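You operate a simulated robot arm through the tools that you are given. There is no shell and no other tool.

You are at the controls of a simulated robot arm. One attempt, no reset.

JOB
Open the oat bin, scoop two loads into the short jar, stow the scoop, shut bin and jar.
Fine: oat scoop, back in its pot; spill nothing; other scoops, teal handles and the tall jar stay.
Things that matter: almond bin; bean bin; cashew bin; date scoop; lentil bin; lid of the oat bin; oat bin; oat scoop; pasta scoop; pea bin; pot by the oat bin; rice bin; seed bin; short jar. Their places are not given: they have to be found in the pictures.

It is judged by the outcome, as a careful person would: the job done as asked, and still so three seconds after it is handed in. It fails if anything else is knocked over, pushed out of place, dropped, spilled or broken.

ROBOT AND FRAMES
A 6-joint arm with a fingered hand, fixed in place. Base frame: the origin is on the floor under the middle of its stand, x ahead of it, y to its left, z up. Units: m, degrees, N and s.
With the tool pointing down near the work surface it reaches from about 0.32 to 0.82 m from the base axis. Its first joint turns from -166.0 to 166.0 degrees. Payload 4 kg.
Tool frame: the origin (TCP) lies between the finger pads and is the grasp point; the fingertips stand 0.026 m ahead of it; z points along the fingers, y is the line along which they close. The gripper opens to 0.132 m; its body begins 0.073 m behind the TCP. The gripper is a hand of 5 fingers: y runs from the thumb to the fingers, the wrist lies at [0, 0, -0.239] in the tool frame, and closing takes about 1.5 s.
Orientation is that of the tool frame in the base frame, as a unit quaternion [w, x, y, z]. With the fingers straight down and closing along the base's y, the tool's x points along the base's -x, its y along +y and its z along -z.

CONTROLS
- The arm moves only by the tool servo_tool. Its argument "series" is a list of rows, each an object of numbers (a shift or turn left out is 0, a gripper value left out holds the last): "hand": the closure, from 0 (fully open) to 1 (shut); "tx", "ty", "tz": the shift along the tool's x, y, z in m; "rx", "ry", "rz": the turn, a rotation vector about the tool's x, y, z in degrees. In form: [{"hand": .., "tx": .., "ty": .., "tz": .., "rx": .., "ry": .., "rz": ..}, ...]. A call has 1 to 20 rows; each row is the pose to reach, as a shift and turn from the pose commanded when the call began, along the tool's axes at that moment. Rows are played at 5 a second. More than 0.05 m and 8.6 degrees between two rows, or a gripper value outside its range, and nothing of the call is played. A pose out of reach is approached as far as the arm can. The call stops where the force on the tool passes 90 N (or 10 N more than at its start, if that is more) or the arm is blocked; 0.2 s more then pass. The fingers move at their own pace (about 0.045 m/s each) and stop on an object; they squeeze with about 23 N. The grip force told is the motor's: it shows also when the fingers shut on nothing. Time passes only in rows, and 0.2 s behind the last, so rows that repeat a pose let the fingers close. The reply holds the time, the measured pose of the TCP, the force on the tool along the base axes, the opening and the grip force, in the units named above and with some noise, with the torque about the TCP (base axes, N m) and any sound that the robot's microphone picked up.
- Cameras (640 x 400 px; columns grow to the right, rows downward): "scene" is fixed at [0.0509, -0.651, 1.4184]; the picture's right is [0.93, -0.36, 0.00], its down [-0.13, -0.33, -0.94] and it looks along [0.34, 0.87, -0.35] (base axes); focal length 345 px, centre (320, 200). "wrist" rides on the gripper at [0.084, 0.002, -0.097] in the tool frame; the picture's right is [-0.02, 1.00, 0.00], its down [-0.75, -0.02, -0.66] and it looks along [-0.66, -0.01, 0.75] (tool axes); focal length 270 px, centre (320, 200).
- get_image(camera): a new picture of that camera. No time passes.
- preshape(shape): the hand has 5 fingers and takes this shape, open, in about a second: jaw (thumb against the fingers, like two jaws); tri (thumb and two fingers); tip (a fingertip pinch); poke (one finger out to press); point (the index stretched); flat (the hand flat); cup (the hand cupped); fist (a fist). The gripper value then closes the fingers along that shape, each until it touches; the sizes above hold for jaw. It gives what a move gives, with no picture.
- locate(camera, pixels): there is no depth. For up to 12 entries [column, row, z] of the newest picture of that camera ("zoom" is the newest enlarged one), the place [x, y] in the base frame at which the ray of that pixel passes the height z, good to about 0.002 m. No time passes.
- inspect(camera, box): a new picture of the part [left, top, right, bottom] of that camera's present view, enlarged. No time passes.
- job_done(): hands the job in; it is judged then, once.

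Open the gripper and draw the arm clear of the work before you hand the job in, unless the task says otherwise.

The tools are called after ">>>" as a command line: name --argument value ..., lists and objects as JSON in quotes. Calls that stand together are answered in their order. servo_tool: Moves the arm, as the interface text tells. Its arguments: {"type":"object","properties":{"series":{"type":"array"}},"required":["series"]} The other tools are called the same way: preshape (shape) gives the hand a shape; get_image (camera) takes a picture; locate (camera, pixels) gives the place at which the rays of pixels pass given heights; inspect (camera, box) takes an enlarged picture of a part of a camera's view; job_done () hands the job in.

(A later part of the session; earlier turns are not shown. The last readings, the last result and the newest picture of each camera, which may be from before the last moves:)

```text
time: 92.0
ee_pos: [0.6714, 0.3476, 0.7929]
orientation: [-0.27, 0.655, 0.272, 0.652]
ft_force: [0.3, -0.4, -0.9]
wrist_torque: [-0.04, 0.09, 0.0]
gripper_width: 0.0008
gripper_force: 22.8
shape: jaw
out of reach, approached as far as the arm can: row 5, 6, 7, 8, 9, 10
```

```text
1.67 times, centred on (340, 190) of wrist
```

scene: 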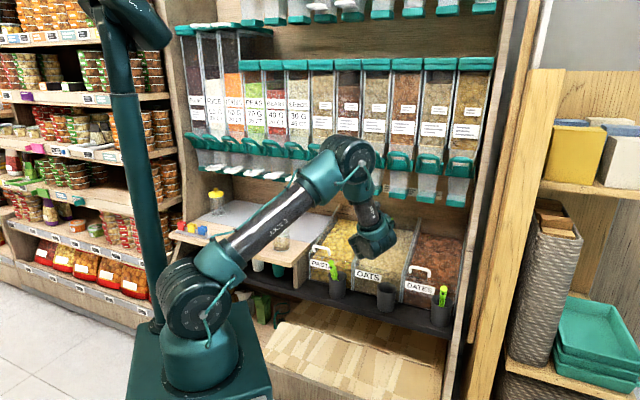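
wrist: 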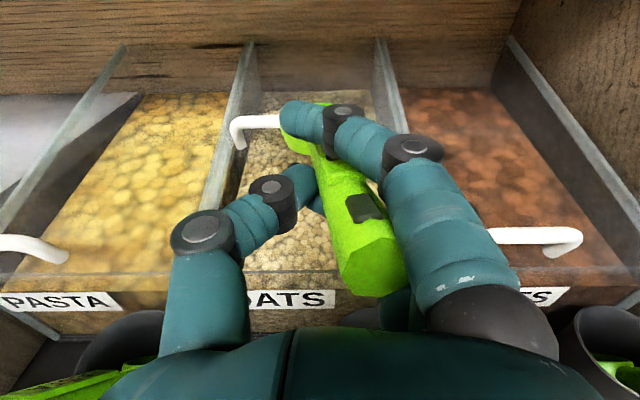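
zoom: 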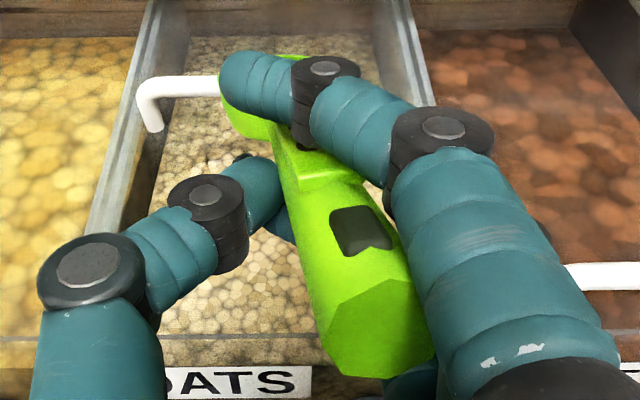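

The scoop is now rolled about 20° left-down in the hand (left rim at zoom (220,90), right rim at (300,57)). I correct with an 18° roll right while still over the bin and rise slightly.

>>> servo_tool --series '[{"hand": 1.0, "tx": 0.005, "rz": 6}, {"tx": 0.01, "rz": 12}, {"tx": 0.02, "rz": 18}, {"tx": 0.03, "rz": 18}, {"tx": 0.03, "rz": 18}]'

>>> get_image --camera "wrist"

>>> inspect --camera "wrist" --box '[240, 70, 400, 190]'

>>> inspect --camera "scene" --box '[330, 190, 450, 290]'

```text
time: 93.2
ee_pos: [0.6697, 0.3478, 0.8229]
orientation: [-0.37, 0.687, 0.166, 0.603]
ft_force: [-0.5, 0.0, -0.2]
wrist_torque: [0.0, 0.04, 0.02]
gripper_width: 0.0009
gripper_force: 22.9
shape: jaw
```

```text
taken
```

wrist: 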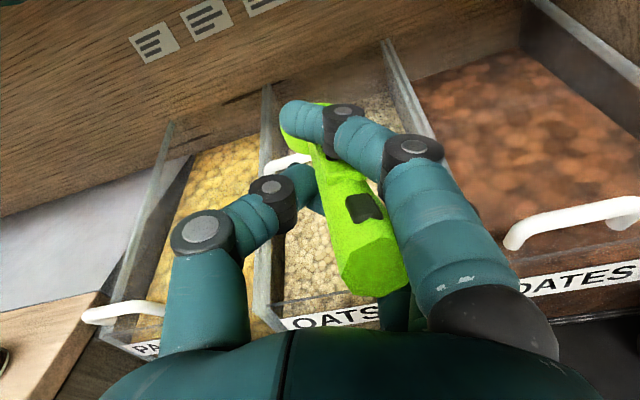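

```text
3.33 times, centred on (320, 130) of wrist
```

zoom: 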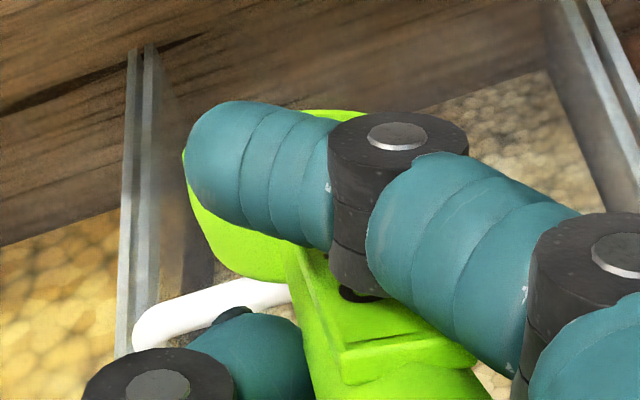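

```text
4.00 times, centred on (390, 240) of scene
```

zoom: 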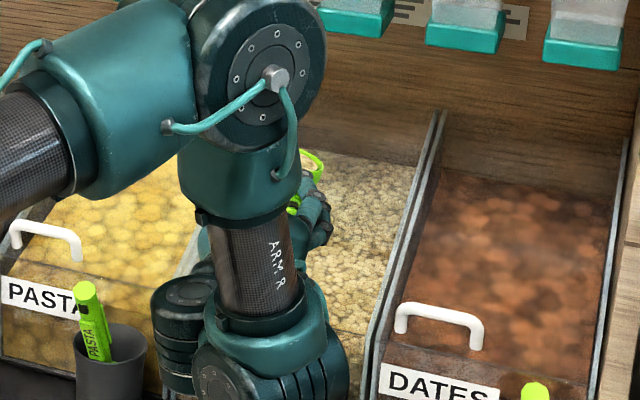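

The scene view shows the bowl edge at about (388,230); I zoom in there to see load and level.

>>> inspect --camera "scene" --box '[372, 218, 408, 248]'

```text
13.33 times, centred on (390, 233) of scene
```

zoom: 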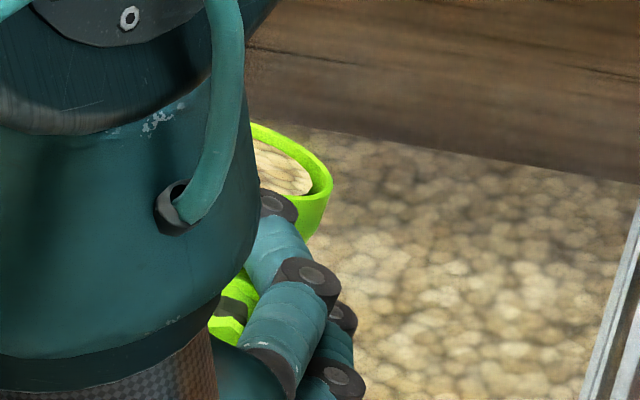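

The bowl holds a good load, close to level. I raise it and swing the first half of the way toward the jar.

>>> servo_tool --series '[{"hand": 1.0, "tx": 0.0285, "ty": -0.0092}, {"tx": 0.0563, "ty": -0.0182}, {"tx": 0.0447, "ty": -0.0538, "tz": -0.0089, "rx": 7.28, "ry": -2.36}, {"tx": 0.0332, "ty": -0.0895, "tz": -0.0179, "rx": 14.56, "ry": -4.72}, {"tx": 0.0217, "ty": -0.1251, "tz": -0.0268, "rx": 21.83, "ry": -7.07}, {"tx": 0.0101, "ty": -0.1607, "tz": -0.0357, "rx": 29.11, "ry": -9.43}, {"tx": 0.0101, "ty": -0.1607, "tz": -0.0357, "rx": 29.11, "ry": -9.43}]'

>>> get_image --camera "wrist"

>>> inspect --camera "scene" --box '[310, 200, 390, 270]'

```text
time: 94.8
ee_pos: [0.5527, 0.4369, 0.8879]
orientation: [-0.512, 0.623, 0.345, 0.48]
ft_force: [-0.9, -0.1, -1.0]
wrist_torque: [-0.06, 0.01, -0.03]
gripper_width: 0.0008
gripper_force: 23.3
shape: jaw
out of reach, approached as far as the arm can: row 5, 6, 7
```

```text
taken
```

wrist: 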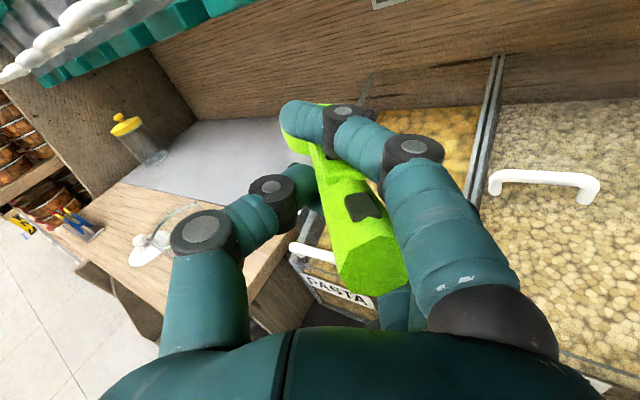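

```text
5.71 times, centred on (350, 235) of scene
```

zoom: 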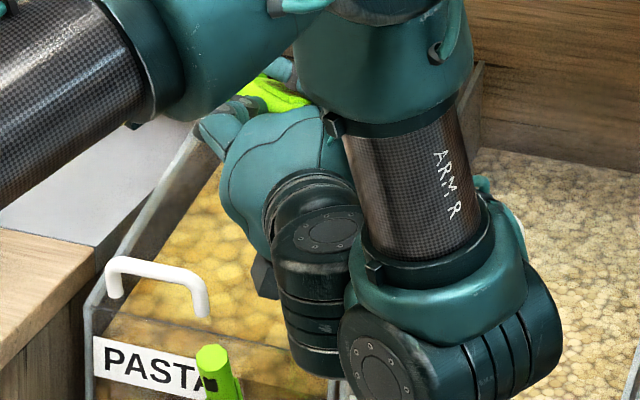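

On track with the load. I complete the swing to the jar, pitching down 7° on the way so it stays reachable.

>>> servo_tool --series '[{"hand": 1.0, "tx": -0.0118, "ty": -0.0369, "tz": 0.0091, "rx": 6.72, "ry": -3.97, "rz": -0.57}, {"tx": -0.0236, "ty": -0.0738, "tz": 0.0183, "rx": 13.44, "ry": -7.94, "rz": -1.15}, {"tx": -0.0353, "ty": -0.1107, "tz": 0.0274, "rx": 20.16, "ry": -11.9, "rz": -1.72}, {"tx": -0.0471, "ty": -0.1476, "tz": 0.0365, "rx": 26.88, "ry": -15.87, "rz": -2.29}, {"tx": -0.0471, "ty": -0.1476, "tz": 0.0365, "rx": 26.88, "ry": -15.87, "rz": -2.29}]'

>>> get_image --camera "wrist"

>>> inspect --camera "wrist" --box '[220, 70, 380, 230]'

>>> inspect --camera "scene" --box '[240, 200, 340, 270]'

```text
time: 96.0
ee_pos: [0.4125, 0.5111, 0.8892]
orientation: [0.584, -0.536, -0.523, -0.313]
ft_force: [-0.3, -0.6, -1.1]
wrist_torque: [-0.03, -0.02, 0.04]
gripper_width: 0.0007
gripper_force: 23.3
shape: jaw
```

```text
taken
```

wrist: 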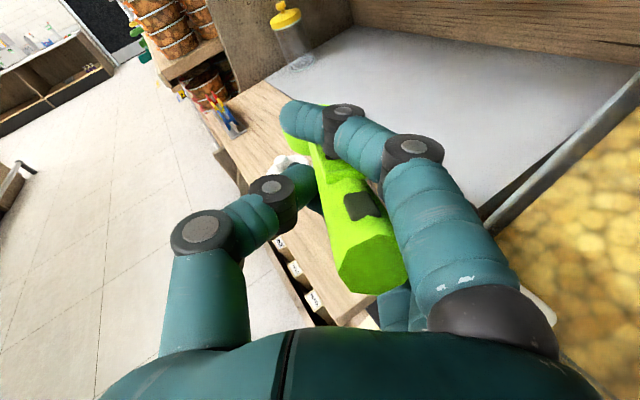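

```text
2.50 times, centred on (300, 150) of wrist
```

zoom: 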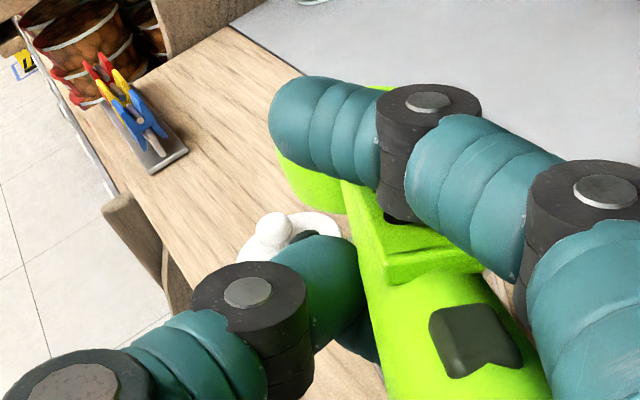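

```text
5.71 times, centred on (290, 235) of scene
```

zoom: 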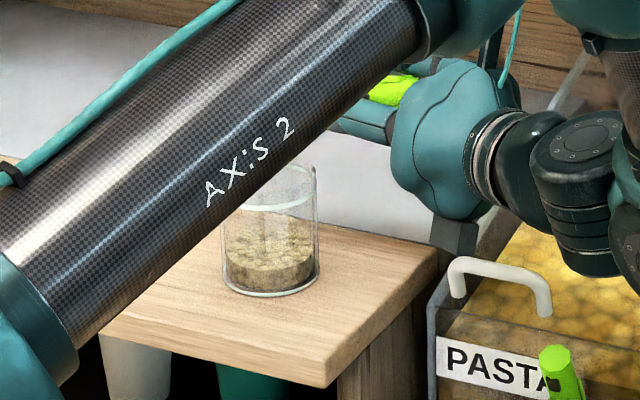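

Bowl over the jar (TCP (0.4125,0.5111), heading 106°). The jar's true rim is ≈1.5 cm above its green ring (z≈0.803), so I lower only 2.4 cm.

>>> servo_tool --series '[{"hand": 1.0, "tx": -0.0114, "ty": 0.0036, "tz": 0.0015}, {"tx": -0.0227, "ty": 0.0072, "tz": 0.0029}, {"tx": -0.0227, "ty": 0.0072, "tz": 0.0029}]'

>>> inspect --camera "wrist" --box '[220, 70, 380, 230]'

```text
time: 96.8
ee_pos: [0.4122, 0.5114, 0.8654]
orientation: [0.584, -0.536, -0.523, -0.313]
ft_force: [-0.5, -0.1, -0.3]
wrist_torque: [-0.05, 0.0, -0.01]
gripper_width: 0.0007
gripper_force: 22.6
shape: jaw
```

```text
2.50 times, centred on (300, 150) of wrist
```

zoom: 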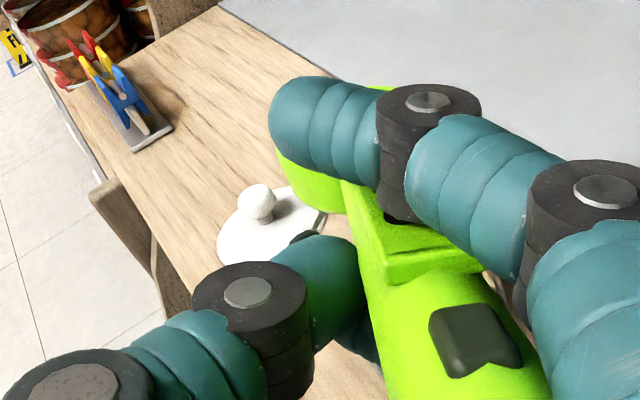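

No contact. I roll the scoop 140° to the left to pour the second load.

>>> servo_tool --series '[{"hand": 1.0, "rz": -7}, {"rz": -14}, {"rz": -21}, {"rz": -28}, {"rz": -35}, {"rz": -42}, {"rz": -49}, {"rz": -56}, {"rz": -63}, {"rz": -70}, {"rz": -77}, {"rz": -84}, {"rz": -91}, {"rz": -98}, {"rz": -105}, {"rz": -112}, {"rz": -119}, {"rz": -126}, {"rz": -133}, {"rz": -140}]'

>>> get_image --camera "wrist"

>>> inspect --camera "scene" --box '[230, 200, 350, 280]'

```text
time: 101.0
ee_pos: [0.4122, 0.5116, 0.8664]
orientation: [0.095, -0.308, 0.683, 0.655]
ft_force: [0.7, 0.1, -0.5]
wrist_torque: [-0.05, -0.03, 0.0]
gripper_width: 0.0006
gripper_force: 23.4
shape: jaw
```

```text
taken
```

wrist: 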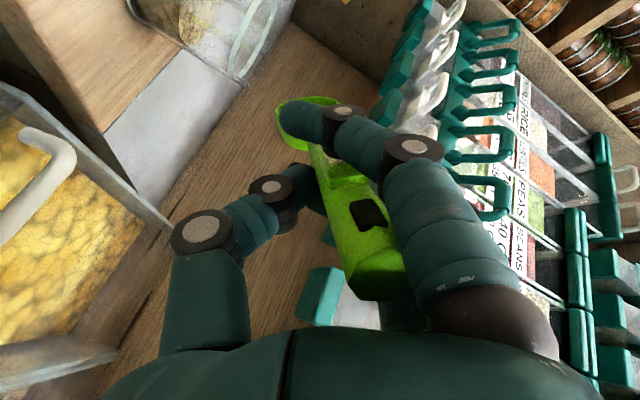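

```text
5.00 times, centred on (290, 240) of scene
```

zoom: 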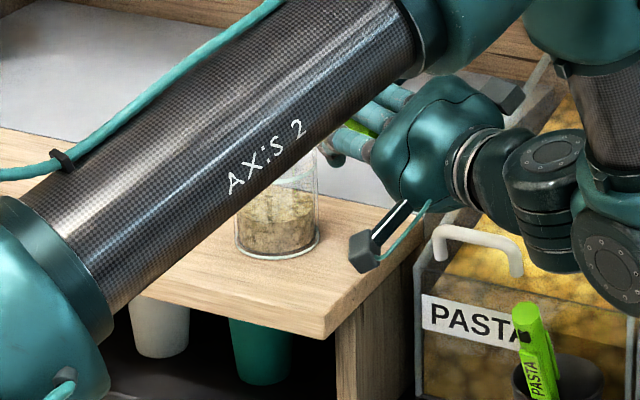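

The jar level rose with the second load. I check the bowl is empty.

>>> inspect --camera "wrist" --box '[120, 0, 380, 160]'

```text
2.46 times, centred on (250, 80) of wrist
```

zoom: 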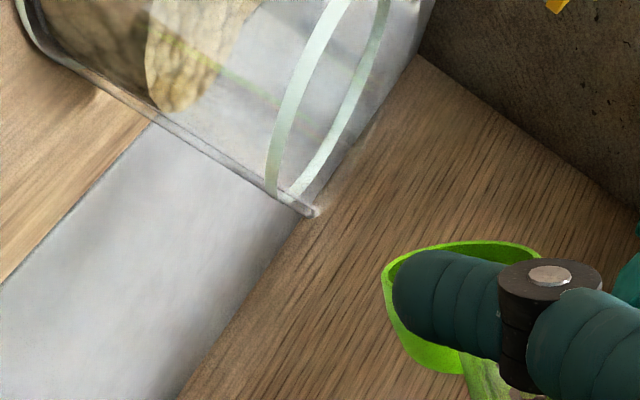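

Empty. I raise 4 cm and roll the hand back to level (122°).

>>> servo_tool --series '[{"hand": 1.0, "tx": -0.0107, "ty": 0.0167, "tz": -0.0025}, {"tx": -0.0213, "ty": 0.0334, "tz": -0.0049}, {"tx": -0.0213, "ty": 0.0334, "tz": -0.0049, "rz": 7.6}, {"tx": -0.0213, "ty": 0.0334, "tz": -0.0049, "rz": 15.2}, {"tx": -0.0213, "ty": 0.0334, "tz": -0.0049, "rz": 22.9}, {"tx": -0.0213, "ty": 0.0334, "tz": -0.0049, "rz": 30.5}, {"tx": -0.0213, "ty": 0.0334, "tz": -0.0049, "rz": 38.1}, {"tx": -0.0213, "ty": 0.0334, "tz": -0.0049, "rz": 45.8}, {"tx": -0.0213, "ty": 0.0334, "tz": -0.0049, "rz": 53.4}, {"tx": -0.0213, "ty": 0.0334, "tz": -0.0049, "rz": 61}, {"tx": -0.0213, "ty": 0.0334, "tz": -0.0049, "rz": 68.6}, {"tx": -0.0213, "ty": 0.0334, "tz": -0.0049, "rz": 76.2}, {"tx": -0.0213, "ty": 0.0334, "tz": -0.0049, "rz": 83.9}, {"tx": -0.0213, "ty": 0.0334, "tz": -0.0049, "rz": 91.5}, {"tx": -0.0213, "ty": 0.0334, "tz": -0.0049, "rz": 99.1}, {"tx": -0.0213, "ty": 0.0334, "tz": -0.0049, "rz": 106.8}, {"tx": -0.0213, "ty": 0.0334, "tz": -0.0049, "rz": 114.4}, {"tx": -0.0213, "ty": 0.0334, "tz": -0.0049, "rz": 122}]'

>>> get_image --camera "wrist"

>>> inspect --camera "scene" --box '[230, 200, 350, 280]'

```text
time: 104.8
ee_pos: [0.4112, 0.5112, 0.9046]
orientation: [-0.528, 0.449, 0.6, 0.4]
ft_force: [0.0, -0.3, 0.4]
wrist_torque: [-0.02, -0.02, -0.02]
gripper_width: 0.0007
gripper_force: 22.4
shape: jaw
```

```text
taken
```

wrist: 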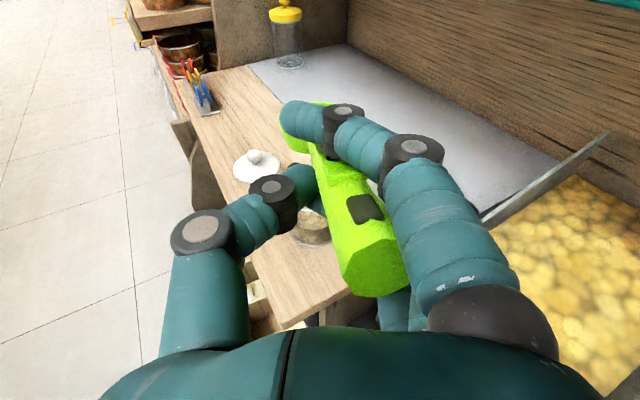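

```text
5.00 times, centred on (290, 240) of scene
```

zoom: 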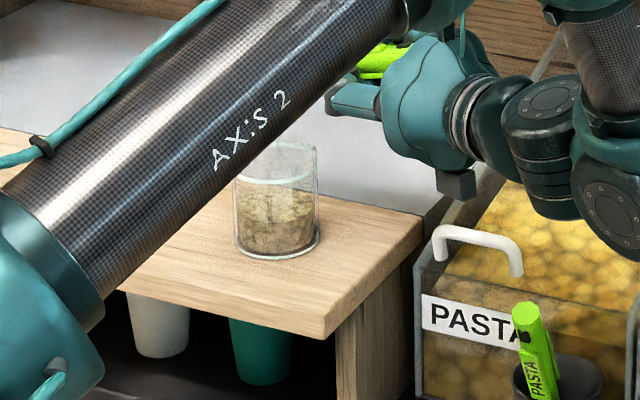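

Two loads are in the jar and the counter is clean. I swing back toward the bin side to stow the scoop.

>>> servo_tool --series '[{"hand": 1.0, "tx": -0.0037, "ty": 0.0261, "tz": -0.0283, "rx": -7.57, "ry": -0.04, "rz": 0.94}, {"tx": -0.0073, "ty": 0.0522, "tz": -0.0566, "rx": -15.14, "ry": -0.09, "rz": 1.88}, {"tx": -0.011, "ty": 0.0783, "tz": -0.0848, "rx": -22.71, "ry": -0.13, "rz": 2.82}, {"tx": -0.0147, "ty": 0.1044, "tz": -0.1131, "rx": -30.28, "ry": -0.18, "rz": 3.76}, {"tx": -0.0183, "ty": 0.1304, "tz": -0.1414, "rx": -37.85, "ry": -0.22, "rz": 4.7}, {"tx": -0.022, "ty": 0.1565, "tz": -0.1697, "rx": -45.42, "ry": -0.26, "rz": 5.64}, {"tx": -0.0256, "ty": 0.1826, "tz": -0.1979, "rx": -52.99, "ry": -0.31, "rz": 6.58}, {"tx": -0.0293, "ty": 0.2087, "tz": -0.2262, "rx": -60.56, "ry": -0.35, "rz": 7.52}, {"tx": -0.0293, "ty": 0.2087, "tz": -0.2262, "rx": -60.56, "ry": -0.35, "rz": 7.52}]'

>>> get_image --camera "wrist"

```text
time: 106.8
ee_pos: [0.6767, 0.3494, 0.9066]
orientation: [-0.251, 0.691, 0.288, 0.614]
ft_force: [0.6, 0.3, 0.6]
wrist_torque: [0.01, 0.0, 0.01]
gripper_width: 0.0006
gripper_force: 23.0
shape: jaw
```

```text
taken
```

wrist: 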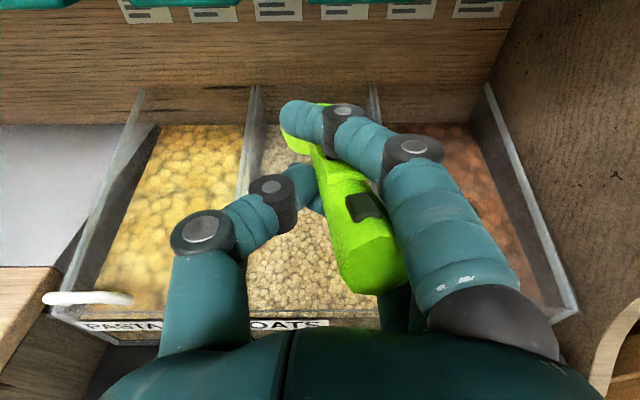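

I check that the oat lid is still open as I left it, since its white bar is hidden here.

>>> get_image --camera "scene"

>>> inspect --camera "scene" --box '[330, 190, 450, 300]'

>>> inspect --camera "wrist" --box '[220, 80, 420, 340]'

```text
taken
```

scene: 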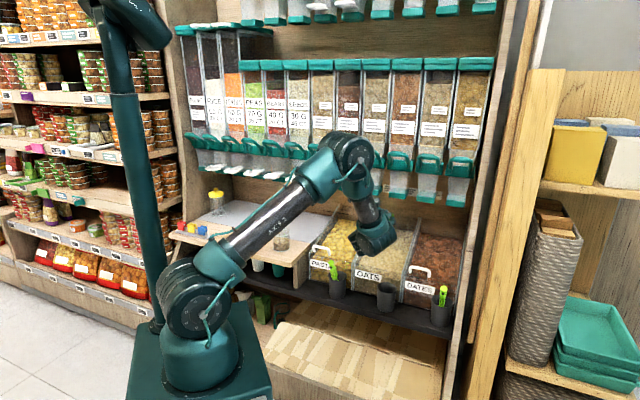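

```text
3.64 times, centred on (390, 245) of scene
```

zoom: 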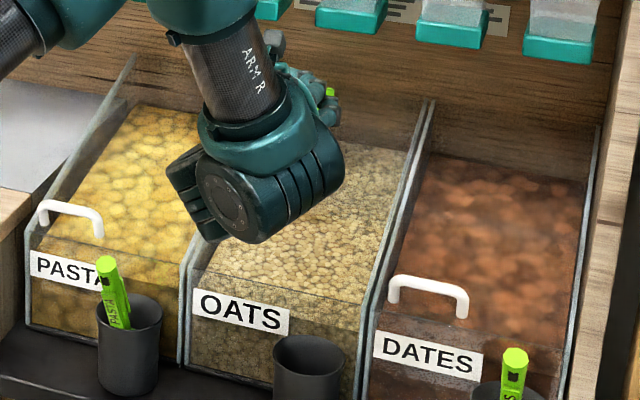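

```text
1.54 times, centred on (320, 210) of wrist
```

zoom: 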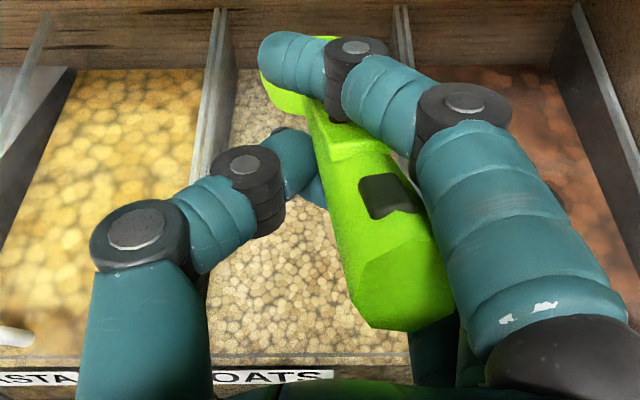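

The bin is still open and the empty pot stands at scene zoom (310,370). I pitch the hand down to 24° and bring the scoop above the pot.

>>> servo_tool --series '[{"hand": 1.0, "tx": -0.0044, "ty": 0.0067, "tz": -0.0084, "ry": -7.4}, {"tx": -0.0088, "ty": 0.0134, "tz": -0.0167, "ry": -14.8}, {"tx": -0.0131, "ty": 0.0201, "tz": -0.0251, "ry": -22.3}, {"tx": -0.0175, "ty": 0.0268, "tz": -0.0334, "ry": -29.7}, {"tx": -0.0219, "ty": 0.0335, "tz": -0.0418, "ry": -37.1}, {"tx": -0.0263, "ty": 0.0402, "tz": -0.0501, "ry": -44.5}, {"tx": -0.0306, "ty": 0.0469, "tz": -0.0585, "ry": -52}, {"tx": -0.035, "ty": 0.0536, "tz": -0.0668, "ry": -59.4}, {"tx": -0.035, "ty": 0.0536, "tz": -0.0668, "ry": -59.4}]'

>>> get_image --camera "wrist"

>>> inspect --camera "scene" --box '[340, 210, 440, 310]'

```text
time: 108.8
ee_pos: [0.6637, 0.2629, 0.8798]
orientation: [-0.076, 0.904, 0.376, 0.19]
ft_force: [-0.3, 0.0, 0.5]
wrist_torque: [0.02, 0.05, -0.03]
gripper_width: 0.0007
gripper_force: 22.4
shape: jaw
```

```text
taken
```

wrist: 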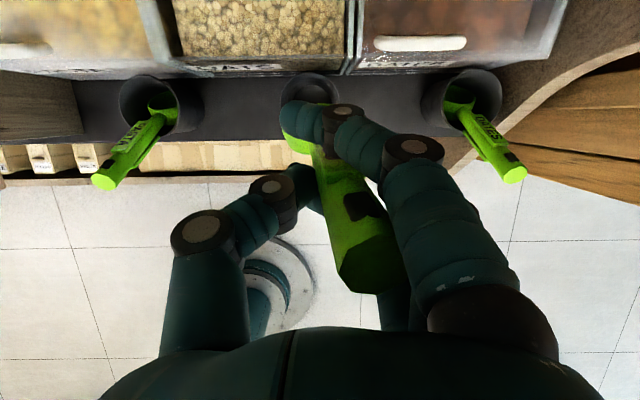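

```text
4.00 times, centred on (390, 260) of scene
```

zoom: 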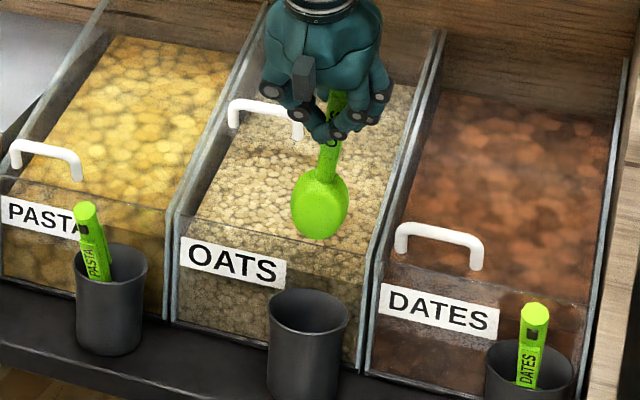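

The scoop hangs above the pot: bowl centre at scene (390,261.8). I locate it and the pot rim accurately.

>>> locate --camera "scene" --pixels '[[390, 261.75, 0.75], [390, 261.75, 0.76], [387, 288, 0.64], [387, 288, 0.645]]'

>>> inspect --camera "wrist" --box '[260, 50, 400, 180]'

>>> locate --camera "wrist" --pixels '[[309, 92, 0.642], [281, 92, 0.642], [338, 90, 0.642]]'

```text
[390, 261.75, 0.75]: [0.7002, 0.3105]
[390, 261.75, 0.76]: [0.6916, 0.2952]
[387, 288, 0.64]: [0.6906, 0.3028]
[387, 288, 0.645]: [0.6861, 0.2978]
```

```text
3.08 times, centred on (330, 115) of wrist
```

zoom: 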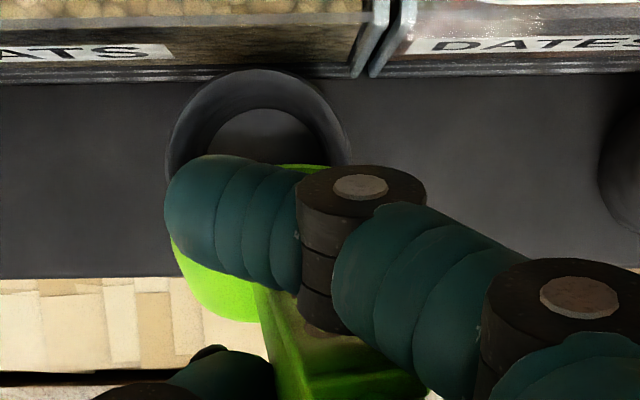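

```text
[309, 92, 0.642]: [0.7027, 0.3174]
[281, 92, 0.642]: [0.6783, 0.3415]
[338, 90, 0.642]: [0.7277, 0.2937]
```

Bowl (u≈0.275, w≈0.70) is aligned with the pot (u 0.2745, w 0.702). I lower it straight down 11 cm.

>>> servo_tool --series '[{"hand": 1.0, "tx": -0.008, "tz": 0.0183}, {"tx": -0.016, "tz": 0.0366}, {"tx": -0.024, "tz": 0.055}, {"tx": -0.032, "tz": 0.0733}, {"tx": -0.038, "tz": 0.087}, {"tx": -0.044, "tz": 0.1008}, {"tx": -0.044, "tz": 0.1008}]'

>>> get_image --camera "wrist"

>>> inspect --camera "scene" --box '[345, 230, 425, 310]'

```text
time: 110.4
ee_pos: [0.6641, 0.2613, 0.77]
orientation: [-0.076, 0.904, 0.375, 0.191]
ft_force: [0.5, 0.6, 0.3]
wrist_torque: [0.01, 0.02, -0.01]
gripper_width: 0.0009
gripper_force: 23.2
shape: jaw
```

```text
taken
```

wrist: 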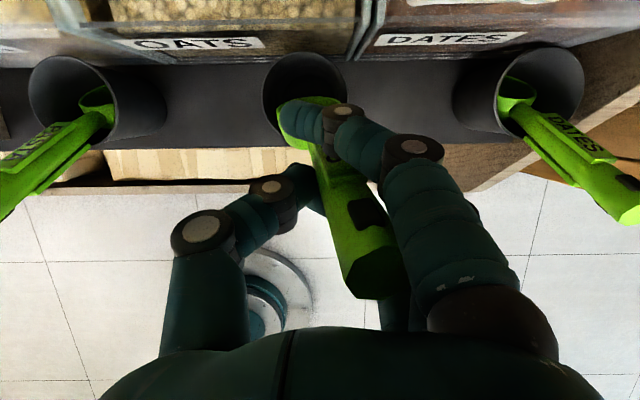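

```text
5.00 times, centred on (385, 270) of scene
```

zoom: 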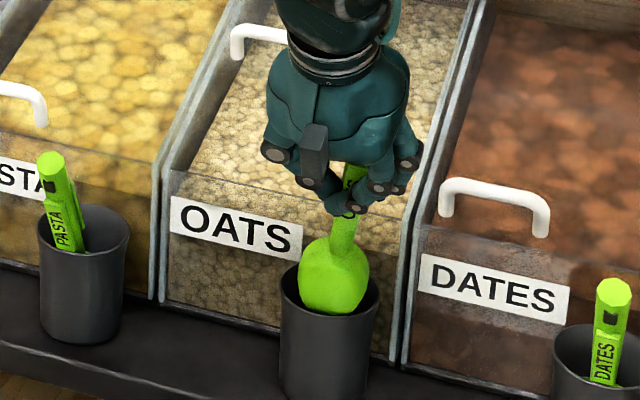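

The bowl is entering the pot but close to its front rim; I shift 7 mm toward the bin and lower 4 cm more.

>>> servo_tool --series '[{"hand": 1.0, "tx": 0.0064, "tz": 0.0028}, {"tx": 0.0024, "tz": 0.012}, {"tx": -0.0016, "tz": 0.0211}, {"tx": -0.0056, "tz": 0.0303}, {"tx": -0.0096, "tz": 0.0394}, {"tx": -0.0096, "tz": 0.0394}]'

>>> get_image --camera "wrist"

>>> inspect --camera "scene" --box '[345, 230, 425, 310]'

```text
time: 111.8
ee_pos: [0.6693, 0.2657, 0.7306]
orientation: [-0.076, 0.903, 0.377, 0.191]
ft_force: [0.2, 0.2, -0.3]
wrist_torque: [0.0, 0.01, 0.0]
gripper_width: 0.0007
gripper_force: 22.7
shape: jaw
```

```text
taken
```

wrist: 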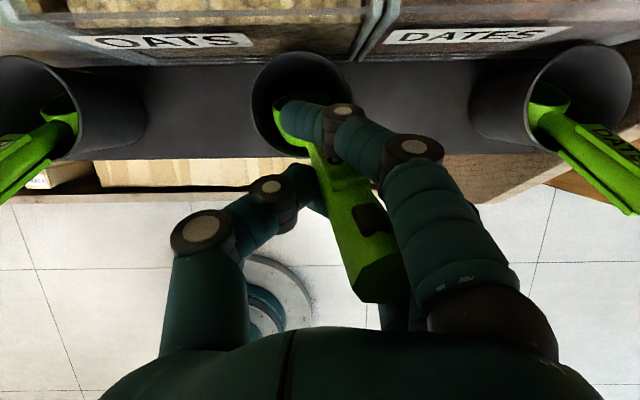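

```text
5.00 times, centred on (385, 270) of scene
```

zoom: 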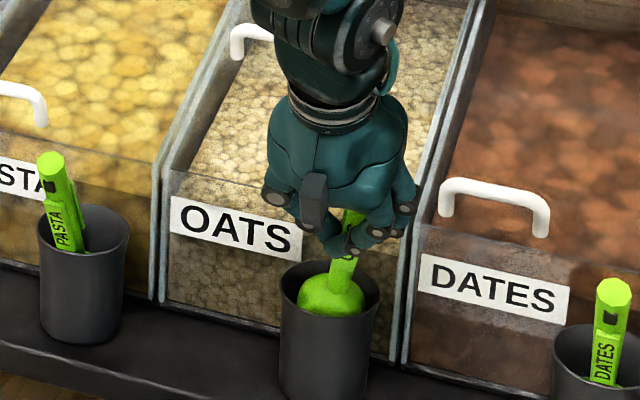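

The bowl is inside the pot. I lower another 2 cm gently.

>>> servo_tool --series '[{"hand": 1.0, "tx": -0.002, "tz": 0.0046}, {"tx": -0.004, "tz": 0.0092}, {"tx": -0.006, "tz": 0.0137}, {"tx": -0.008, "tz": 0.0183}, {"tx": -0.008, "tz": 0.0183}]'

>>> get_image --camera "wrist"

>>> inspect --camera "scene" --box '[345, 230, 425, 310]'

```text
time: 113.0
ee_pos: [0.6683, 0.2672, 0.7099]
orientation: [-0.076, 0.903, 0.376, 0.191]
ft_force: [0.1, 0.2, -0.6]
wrist_torque: [0.01, -0.03, 0.0]
gripper_width: 0.0007
gripper_force: 22.8
shape: jaw
```

```text
taken
```

wrist: 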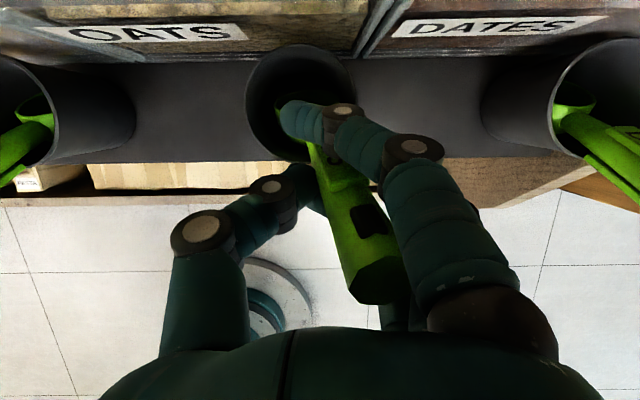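

```text
5.00 times, centred on (385, 270) of scene
```

zoom: 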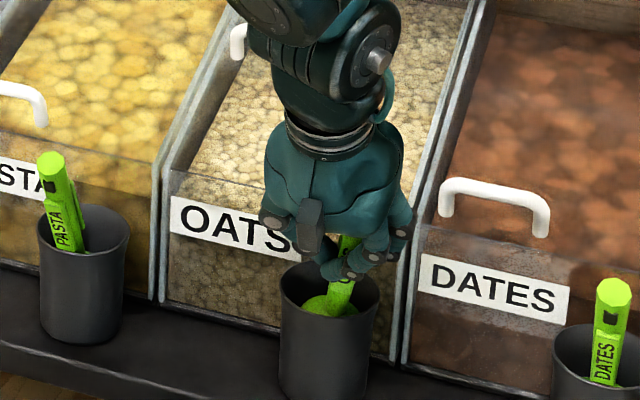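

Still free. I lower 1.5 cm more to the original resting height.

>>> servo_tool --series '[{"hand": 1.0, "tx": -0.002, "tz": 0.0046}, {"tx": -0.004, "tz": 0.0092}, {"tx": -0.006, "tz": 0.0137}, {"tx": -0.006, "tz": 0.0137}]'

>>> get_image --camera "wrist"

```text
time: 114.0
ee_pos: [0.669, 0.2674, 0.6958]
orientation: [-0.076, 0.904, 0.376, 0.191]
ft_force: [0.1, 0.1, 2.3]
wrist_torque: [0.04, -0.05, 0.01]
gripper_width: 0.001
gripper_force: 22.5
shape: jaw
```

```text
taken
```

wrist: 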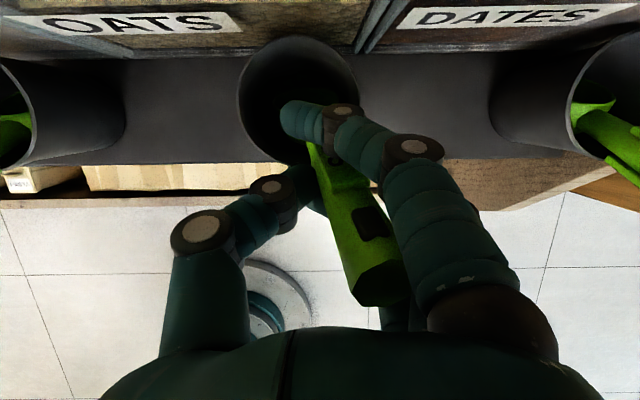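

Light contact (2.3 N) – the bowl rests on the pot bottom. I open the hand slowly.

>>> servo_tool --series '[{"hand": 0.85}, {"hand": 0.7}, {"hand": 0.55}, {"hand": 0.4}, {"hand": 0.25}, {"hand": 0.1}, {"hand": 0.0}, {"hand": 0.0}, {"hand": 0.0}, {"hand": 0.0}]'

>>> get_image --camera "wrist"

>>> inspect --camera "scene" --box '[345, 230, 425, 310]'

```text
time: 116.2
ee_pos: [0.6684, 0.2673, 0.6948]
orientation: [-0.076, 0.904, 0.376, 0.191]
ft_force: [0.2, -0.4, -0.4]
wrist_torque: [-0.02, 0.01, 0.01]
gripper_width: 0.1317
gripper_force: 0.0
shape: jaw
```

```text
taken
```

wrist: 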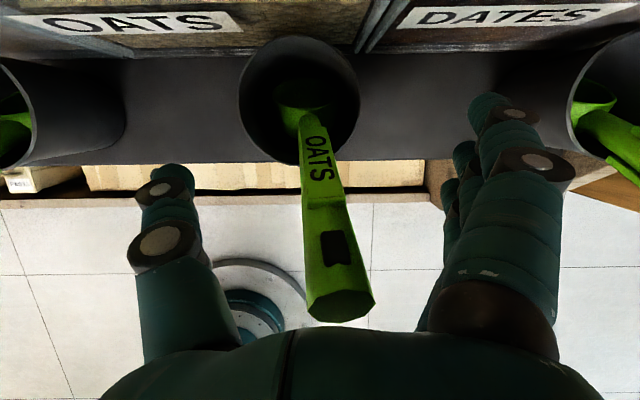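

```text
5.00 times, centred on (385, 270) of scene
```

zoom: 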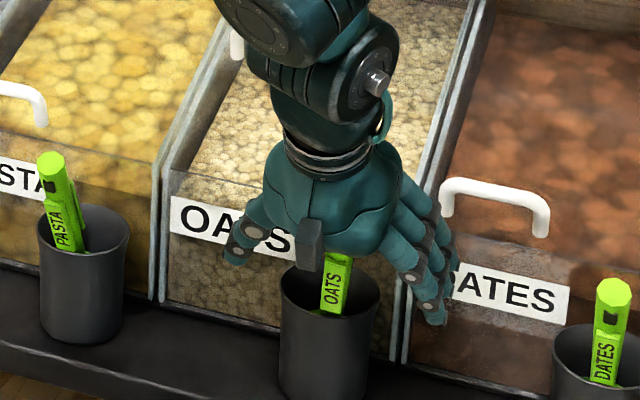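

The scoop rests in its pot like the others. I withdraw the hand along the handle direction.

>>> servo_tool --series '[{"hand": 0.0, "tz": -0.025}, {"tz": -0.05}, {"tz": -0.085}, {"tz": -0.12}, {"tz": -0.155}, {"tz": -0.19}, {"tz": -0.19}]'

>>> get_image --camera "wrist"

>>> inspect --camera "scene" --box '[320, 190, 450, 320]'

```text
time: 117.8
ee_pos: [0.6148, 0.2129, 0.8677]
orientation: [-0.076, 0.903, 0.376, 0.191]
ft_force: [-0.1, -0.3, -0.3]
wrist_torque: [-0.05, 0.03, -0.01]
gripper_width: 0.1316
gripper_force: 0.1
shape: jaw
```

```text
taken
```

wrist: 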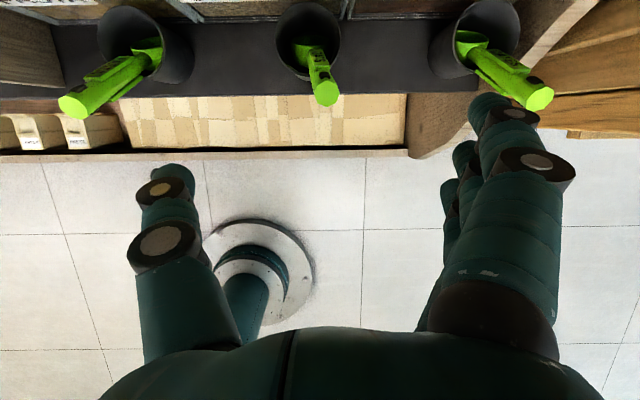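

```text
3.08 times, centred on (385, 255) of scene
```

zoom: 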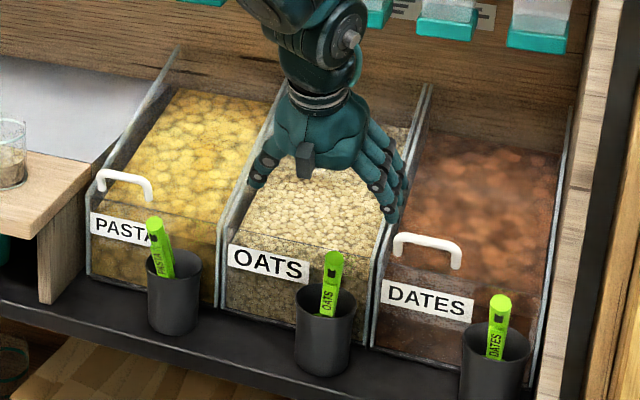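

Everything in place; now the lid. I rotate the hand back 90° so thumb and fingers straddle the lid bar front/back.

>>> servo_tool --series '[{"hand": 0.0, "tz": -0.01, "rz": -8}, {"tz": -0.02, "rz": -16}, {"tz": -0.02, "rz": -24}, {"tz": -0.02, "rz": -32}, {"tz": -0.02, "rz": -40}, {"tz": -0.02, "rz": -48}, {"tz": -0.02, "rz": -56}, {"tz": -0.02, "rz": -64}, {"tz": -0.02, "rz": -72}, {"tz": -0.02, "rz": -80}, {"tz": -0.02, "rz": -88}, {"tz": -0.02, "rz": -90}, {"tz": -0.02, "rz": -90}]'

>>> get_image --camera "wrist"

>>> inspect --camera "scene" --box '[330, 200, 430, 280]'

```text
time: 120.6
ee_pos: [0.6088, 0.2075, 0.8871]
orientation: [0.082, 0.372, 0.905, 0.188]
ft_force: [-0.2, 0.0, 0.2]
wrist_torque: [0.02, 0.0, 0.01]
gripper_width: 0.132
gripper_force: 0.1
shape: jaw
```

```text
taken
```

wrist: 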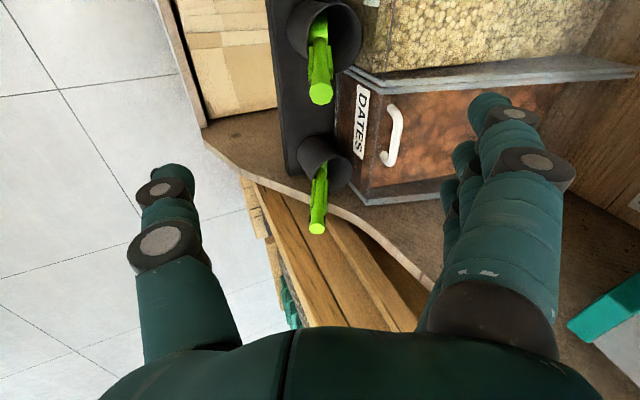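

```text
5.00 times, centred on (380, 240) of scene
```

zoom: 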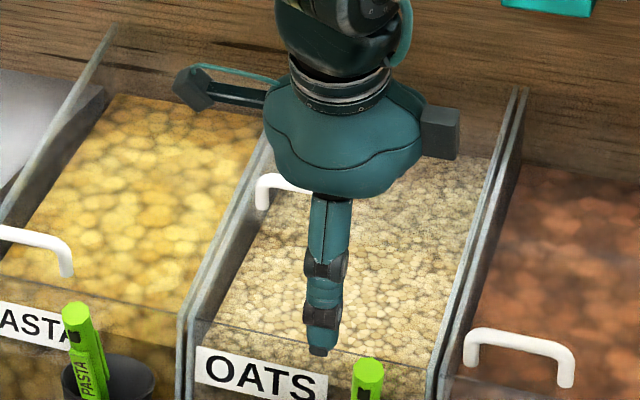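

I move above the lid bar (w 0.8755, z 0.756), 8 cm back along the approach axis, with the hand half open.

>>> servo_tool --series '[{"hand": 0.5, "tx": 0.015, "ty": 0.03, "tz": 0.0212, "rx": -0.9}, {"hand": 0.5, "tx": 0.03, "ty": 0.06, "tz": 0.0424, "rx": -1.8}, {"tx": 0.0451, "ty": 0.0902, "tz": 0.0636, "rx": -2.7}, {"tx": 0.0602, "ty": 0.1202, "tz": 0.0849, "rx": -3.6}, {"tx": 0.0752, "ty": 0.1503, "tz": 0.1061, "rx": -4.5}, {"tx": 0.0903, "ty": 0.1803, "tz": 0.1273, "rx": -5.4}, {"tx": 0.1053, "ty": 0.2104, "tz": 0.1485, "rx": -6.3}, {"tx": 0.1053, "ty": 0.2104, "tz": 0.1485, "rx": -6.3}]'

>>> get_image --camera "wrist"

>>> inspect --camera "scene" --box '[330, 190, 430, 270]'

```text
time: 122.4
ee_pos: [0.7145, 0.459, 0.8342]
orientation: [0.102, 0.368, 0.893, 0.238]
ft_force: [1.2, 0.3, 0.5]
wrist_torque: [0.02, -0.03, -0.02]
gripper_width: 0.0671
gripper_force: 0.0
shape: jaw
```

```text
taken
```

wrist: 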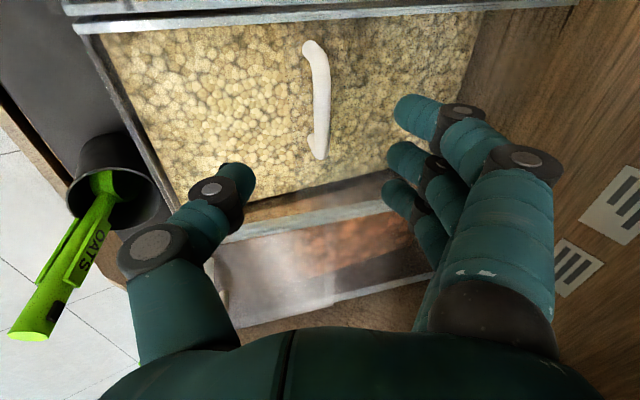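

```text
5.00 times, centred on (380, 230) of scene
```

zoom: 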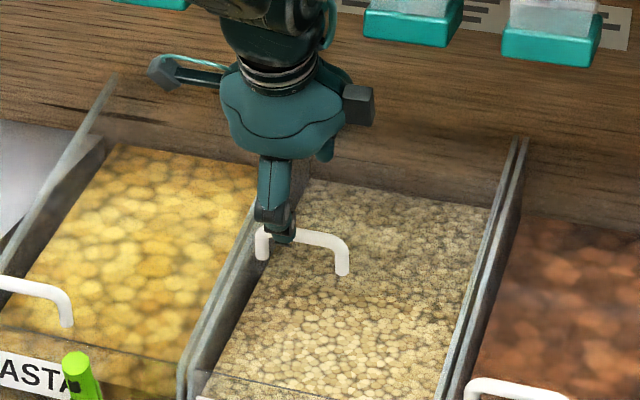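

The bar lies at wrist (318,100) between thumb and fingers. I locate it precisely.

>>> locate --camera "wrist" --pixels '[[320, 60, 0.755], [321, 140, 0.755], [321, 100, 0.755], [321, 100, 0.76]]'

>>> locate --camera "scene" --pixels '[[384.6, 239, 0.755], [384.6, 239, 0.76]]'

```text
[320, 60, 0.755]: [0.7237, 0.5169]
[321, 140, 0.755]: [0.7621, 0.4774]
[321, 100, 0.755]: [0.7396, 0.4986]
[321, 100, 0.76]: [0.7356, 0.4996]
```

```text
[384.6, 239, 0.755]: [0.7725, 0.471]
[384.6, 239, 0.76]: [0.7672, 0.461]
```

Bar at w≈0.8765, centred on my approach line. I advance 8 cm so thumb and fingers straddle it, then narrow the opening.

>>> servo_tool --series '[{"hand": 0.5, "ty": 0.001, "tz": 0.025}, {"ty": 0.001, "tz": 0.05}, {"ty": 0.0016, "tz": 0.07}, {"ty": 0.0016, "tz": 0.08}, {"hand": 0.7, "ty": 0.0016, "tz": 0.08}, {"hand": 0.75, "ty": 0.0016, "tz": 0.08}, {"hand": 0.75, "ty": 0.0016, "tz": 0.08}]'

>>> get_image --camera "wrist"

>>> inspect --camera "scene" --box '[330, 190, 430, 270]'

```text
time: 124.0
ee_pos: [0.7419, 0.489, 0.766]
orientation: [0.103, 0.368, 0.893, 0.238]
ft_force: [0.8, 0.5, -1.1]
wrist_torque: [0.01, -0.01, 0.02]
gripper_width: 0.0337
gripper_force: 0.1
shape: jaw
```

```text
taken
```

wrist: 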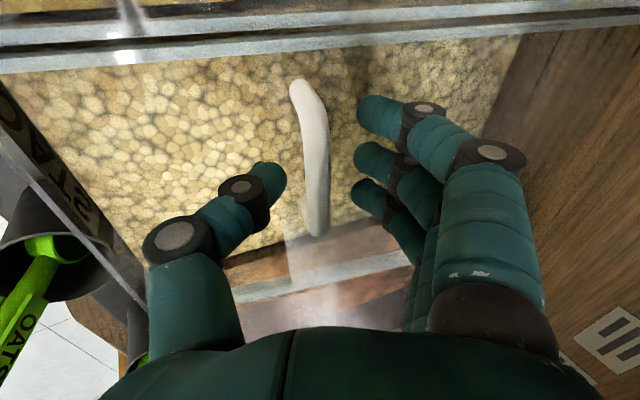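

```text
5.00 times, centred on (380, 230) of scene
```

zoom: 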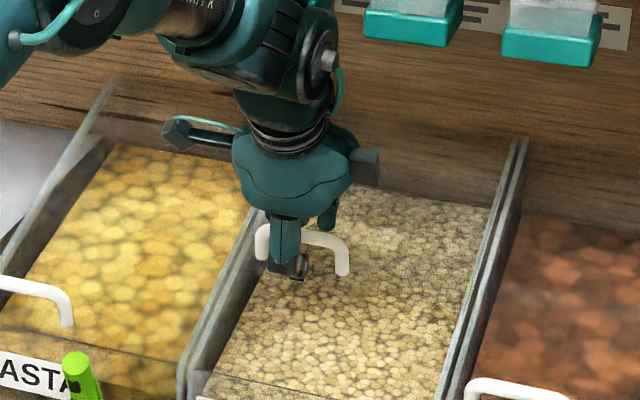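

Bar is enclosed. I pull forward 3 cm along the lid slope and check.

>>> servo_tool --series '[{"hand": 0.75, "ty": -0.0097, "tz": -0.0026}, {"ty": -0.0193, "tz": -0.0052}, {"ty": -0.029, "tz": -0.0078}, {"ty": -0.029, "tz": -0.0078}]'

>>> get_image --camera "wrist"

>>> inspect --camera "scene" --box '[330, 190, 430, 270]'

```text
time: 125.0
ee_pos: [0.7211, 0.4683, 0.7584]
orientation: [0.102, 0.368, 0.893, 0.238]
ft_force: [0.1, -0.4, 0.3]
wrist_torque: [-0.02, 0.01, -0.01]
gripper_width: 0.0337
gripper_force: 0.1
shape: jaw
```

```text
taken
```

wrist: 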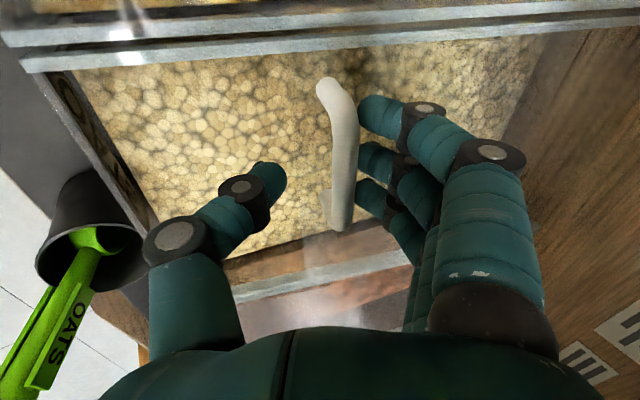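

```text
5.00 times, centred on (380, 230) of scene
```

zoom: 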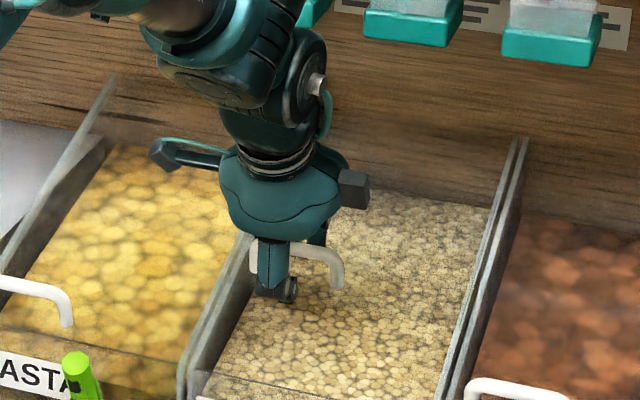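

The fingers now push the bar forward with little force. I continue 5 cm along the slope.

>>> servo_tool --series '[{"hand": 0.75, "ty": -0.0121, "tz": -0.0032}, {"ty": -0.0242, "tz": -0.0065}, {"ty": -0.0362, "tz": -0.0097}, {"ty": -0.0483, "tz": -0.013}, {"ty": -0.0483, "tz": -0.013}]'

>>> inspect --camera "scene" --box '[330, 210, 430, 290]'

```text
time: 126.2
ee_pos: [0.688, 0.4338, 0.7448]
orientation: [0.102, 0.367, 0.893, 0.238]
ft_force: [0.1, 0.2, -0.1]
wrist_torque: [0.01, 0.04, 0.04]
gripper_width: 0.0335
gripper_force: 0.1
shape: jaw
```

```text
5.00 times, centred on (380, 250) of scene
```

zoom: 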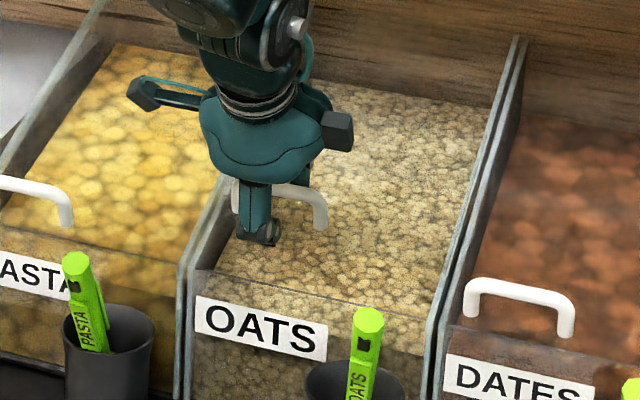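

Sliding smoothly. Another 4.5 cm toward closed.

>>> servo_tool --series '[{"hand": 0.75, "ty": -0.0121, "tz": -0.0032}, {"ty": -0.0242, "tz": -0.0065}, {"ty": -0.0342, "tz": -0.0092}, {"ty": -0.0435, "tz": -0.0117}, {"ty": -0.0435, "tz": -0.0117}]'

>>> inspect --camera "scene" --box '[330, 220, 430, 300]'

>>> get_image --camera "wrist"

```text
time: 127.4
ee_pos: [0.6575, 0.4035, 0.7339]
orientation: [0.102, 0.367, 0.893, 0.239]
ft_force: [-0.7, -0.7, -0.3]
wrist_torque: [-0.02, -0.03, 0.01]
gripper_width: 0.0336
gripper_force: 0.0
shape: jaw
```

```text
5.00 times, centred on (380, 260) of scene
```

zoom: 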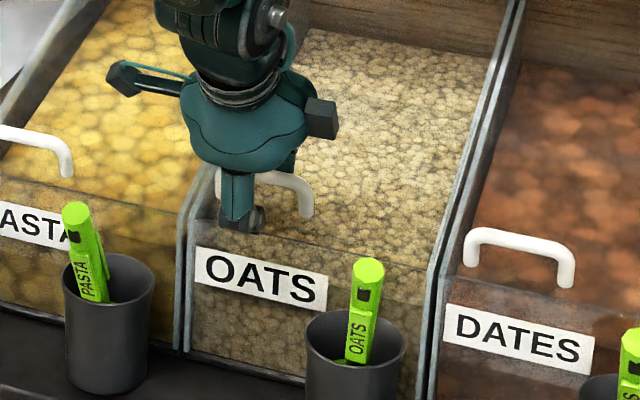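

```text
taken
```

wrist: 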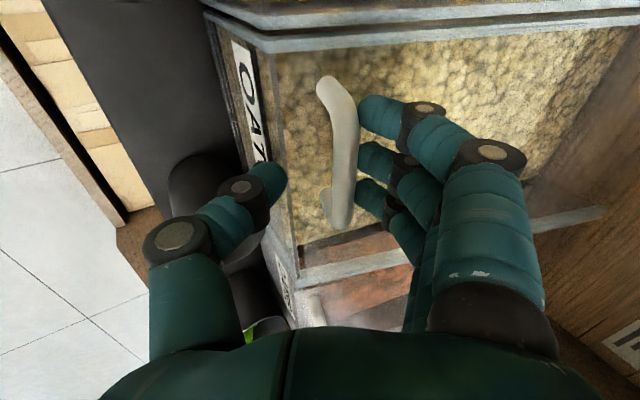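

About 1.5 cm remains (bar's right foot at (377.2,263), closed is (376.5,265.3)). I pull the rest with force watch.

>>> servo_tool --series '[{"hand": 0.75, "ty": -0.005, "tz": -0.0013}, {"ty": -0.0097, "tz": -0.0026}, {"ty": -0.0135, "tz": -0.0036}, {"ty": -0.0135, "tz": -0.0036}]'

>>> inspect --camera "scene" --box '[330, 220, 430, 300]'

```text
time: 128.4
ee_pos: [0.6482, 0.3954, 0.7305]
orientation: [0.102, 0.368, 0.893, 0.238]
ft_force: [0.4, 0.7, -0.8]
wrist_torque: [0.0, 0.02, -0.02]
gripper_width: 0.0335
gripper_force: 0.0
shape: jaw
```

```text
5.00 times, centred on (380, 260) of scene
```

zoom: 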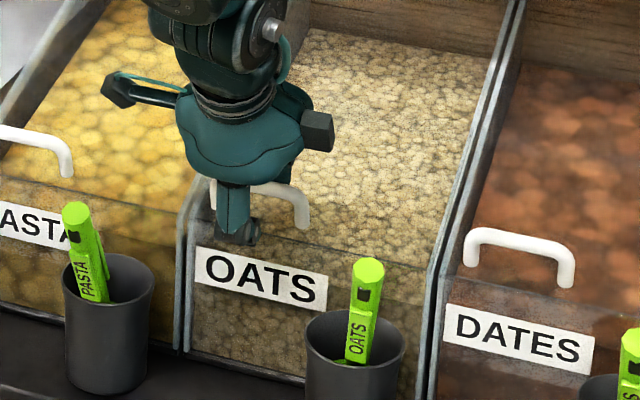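

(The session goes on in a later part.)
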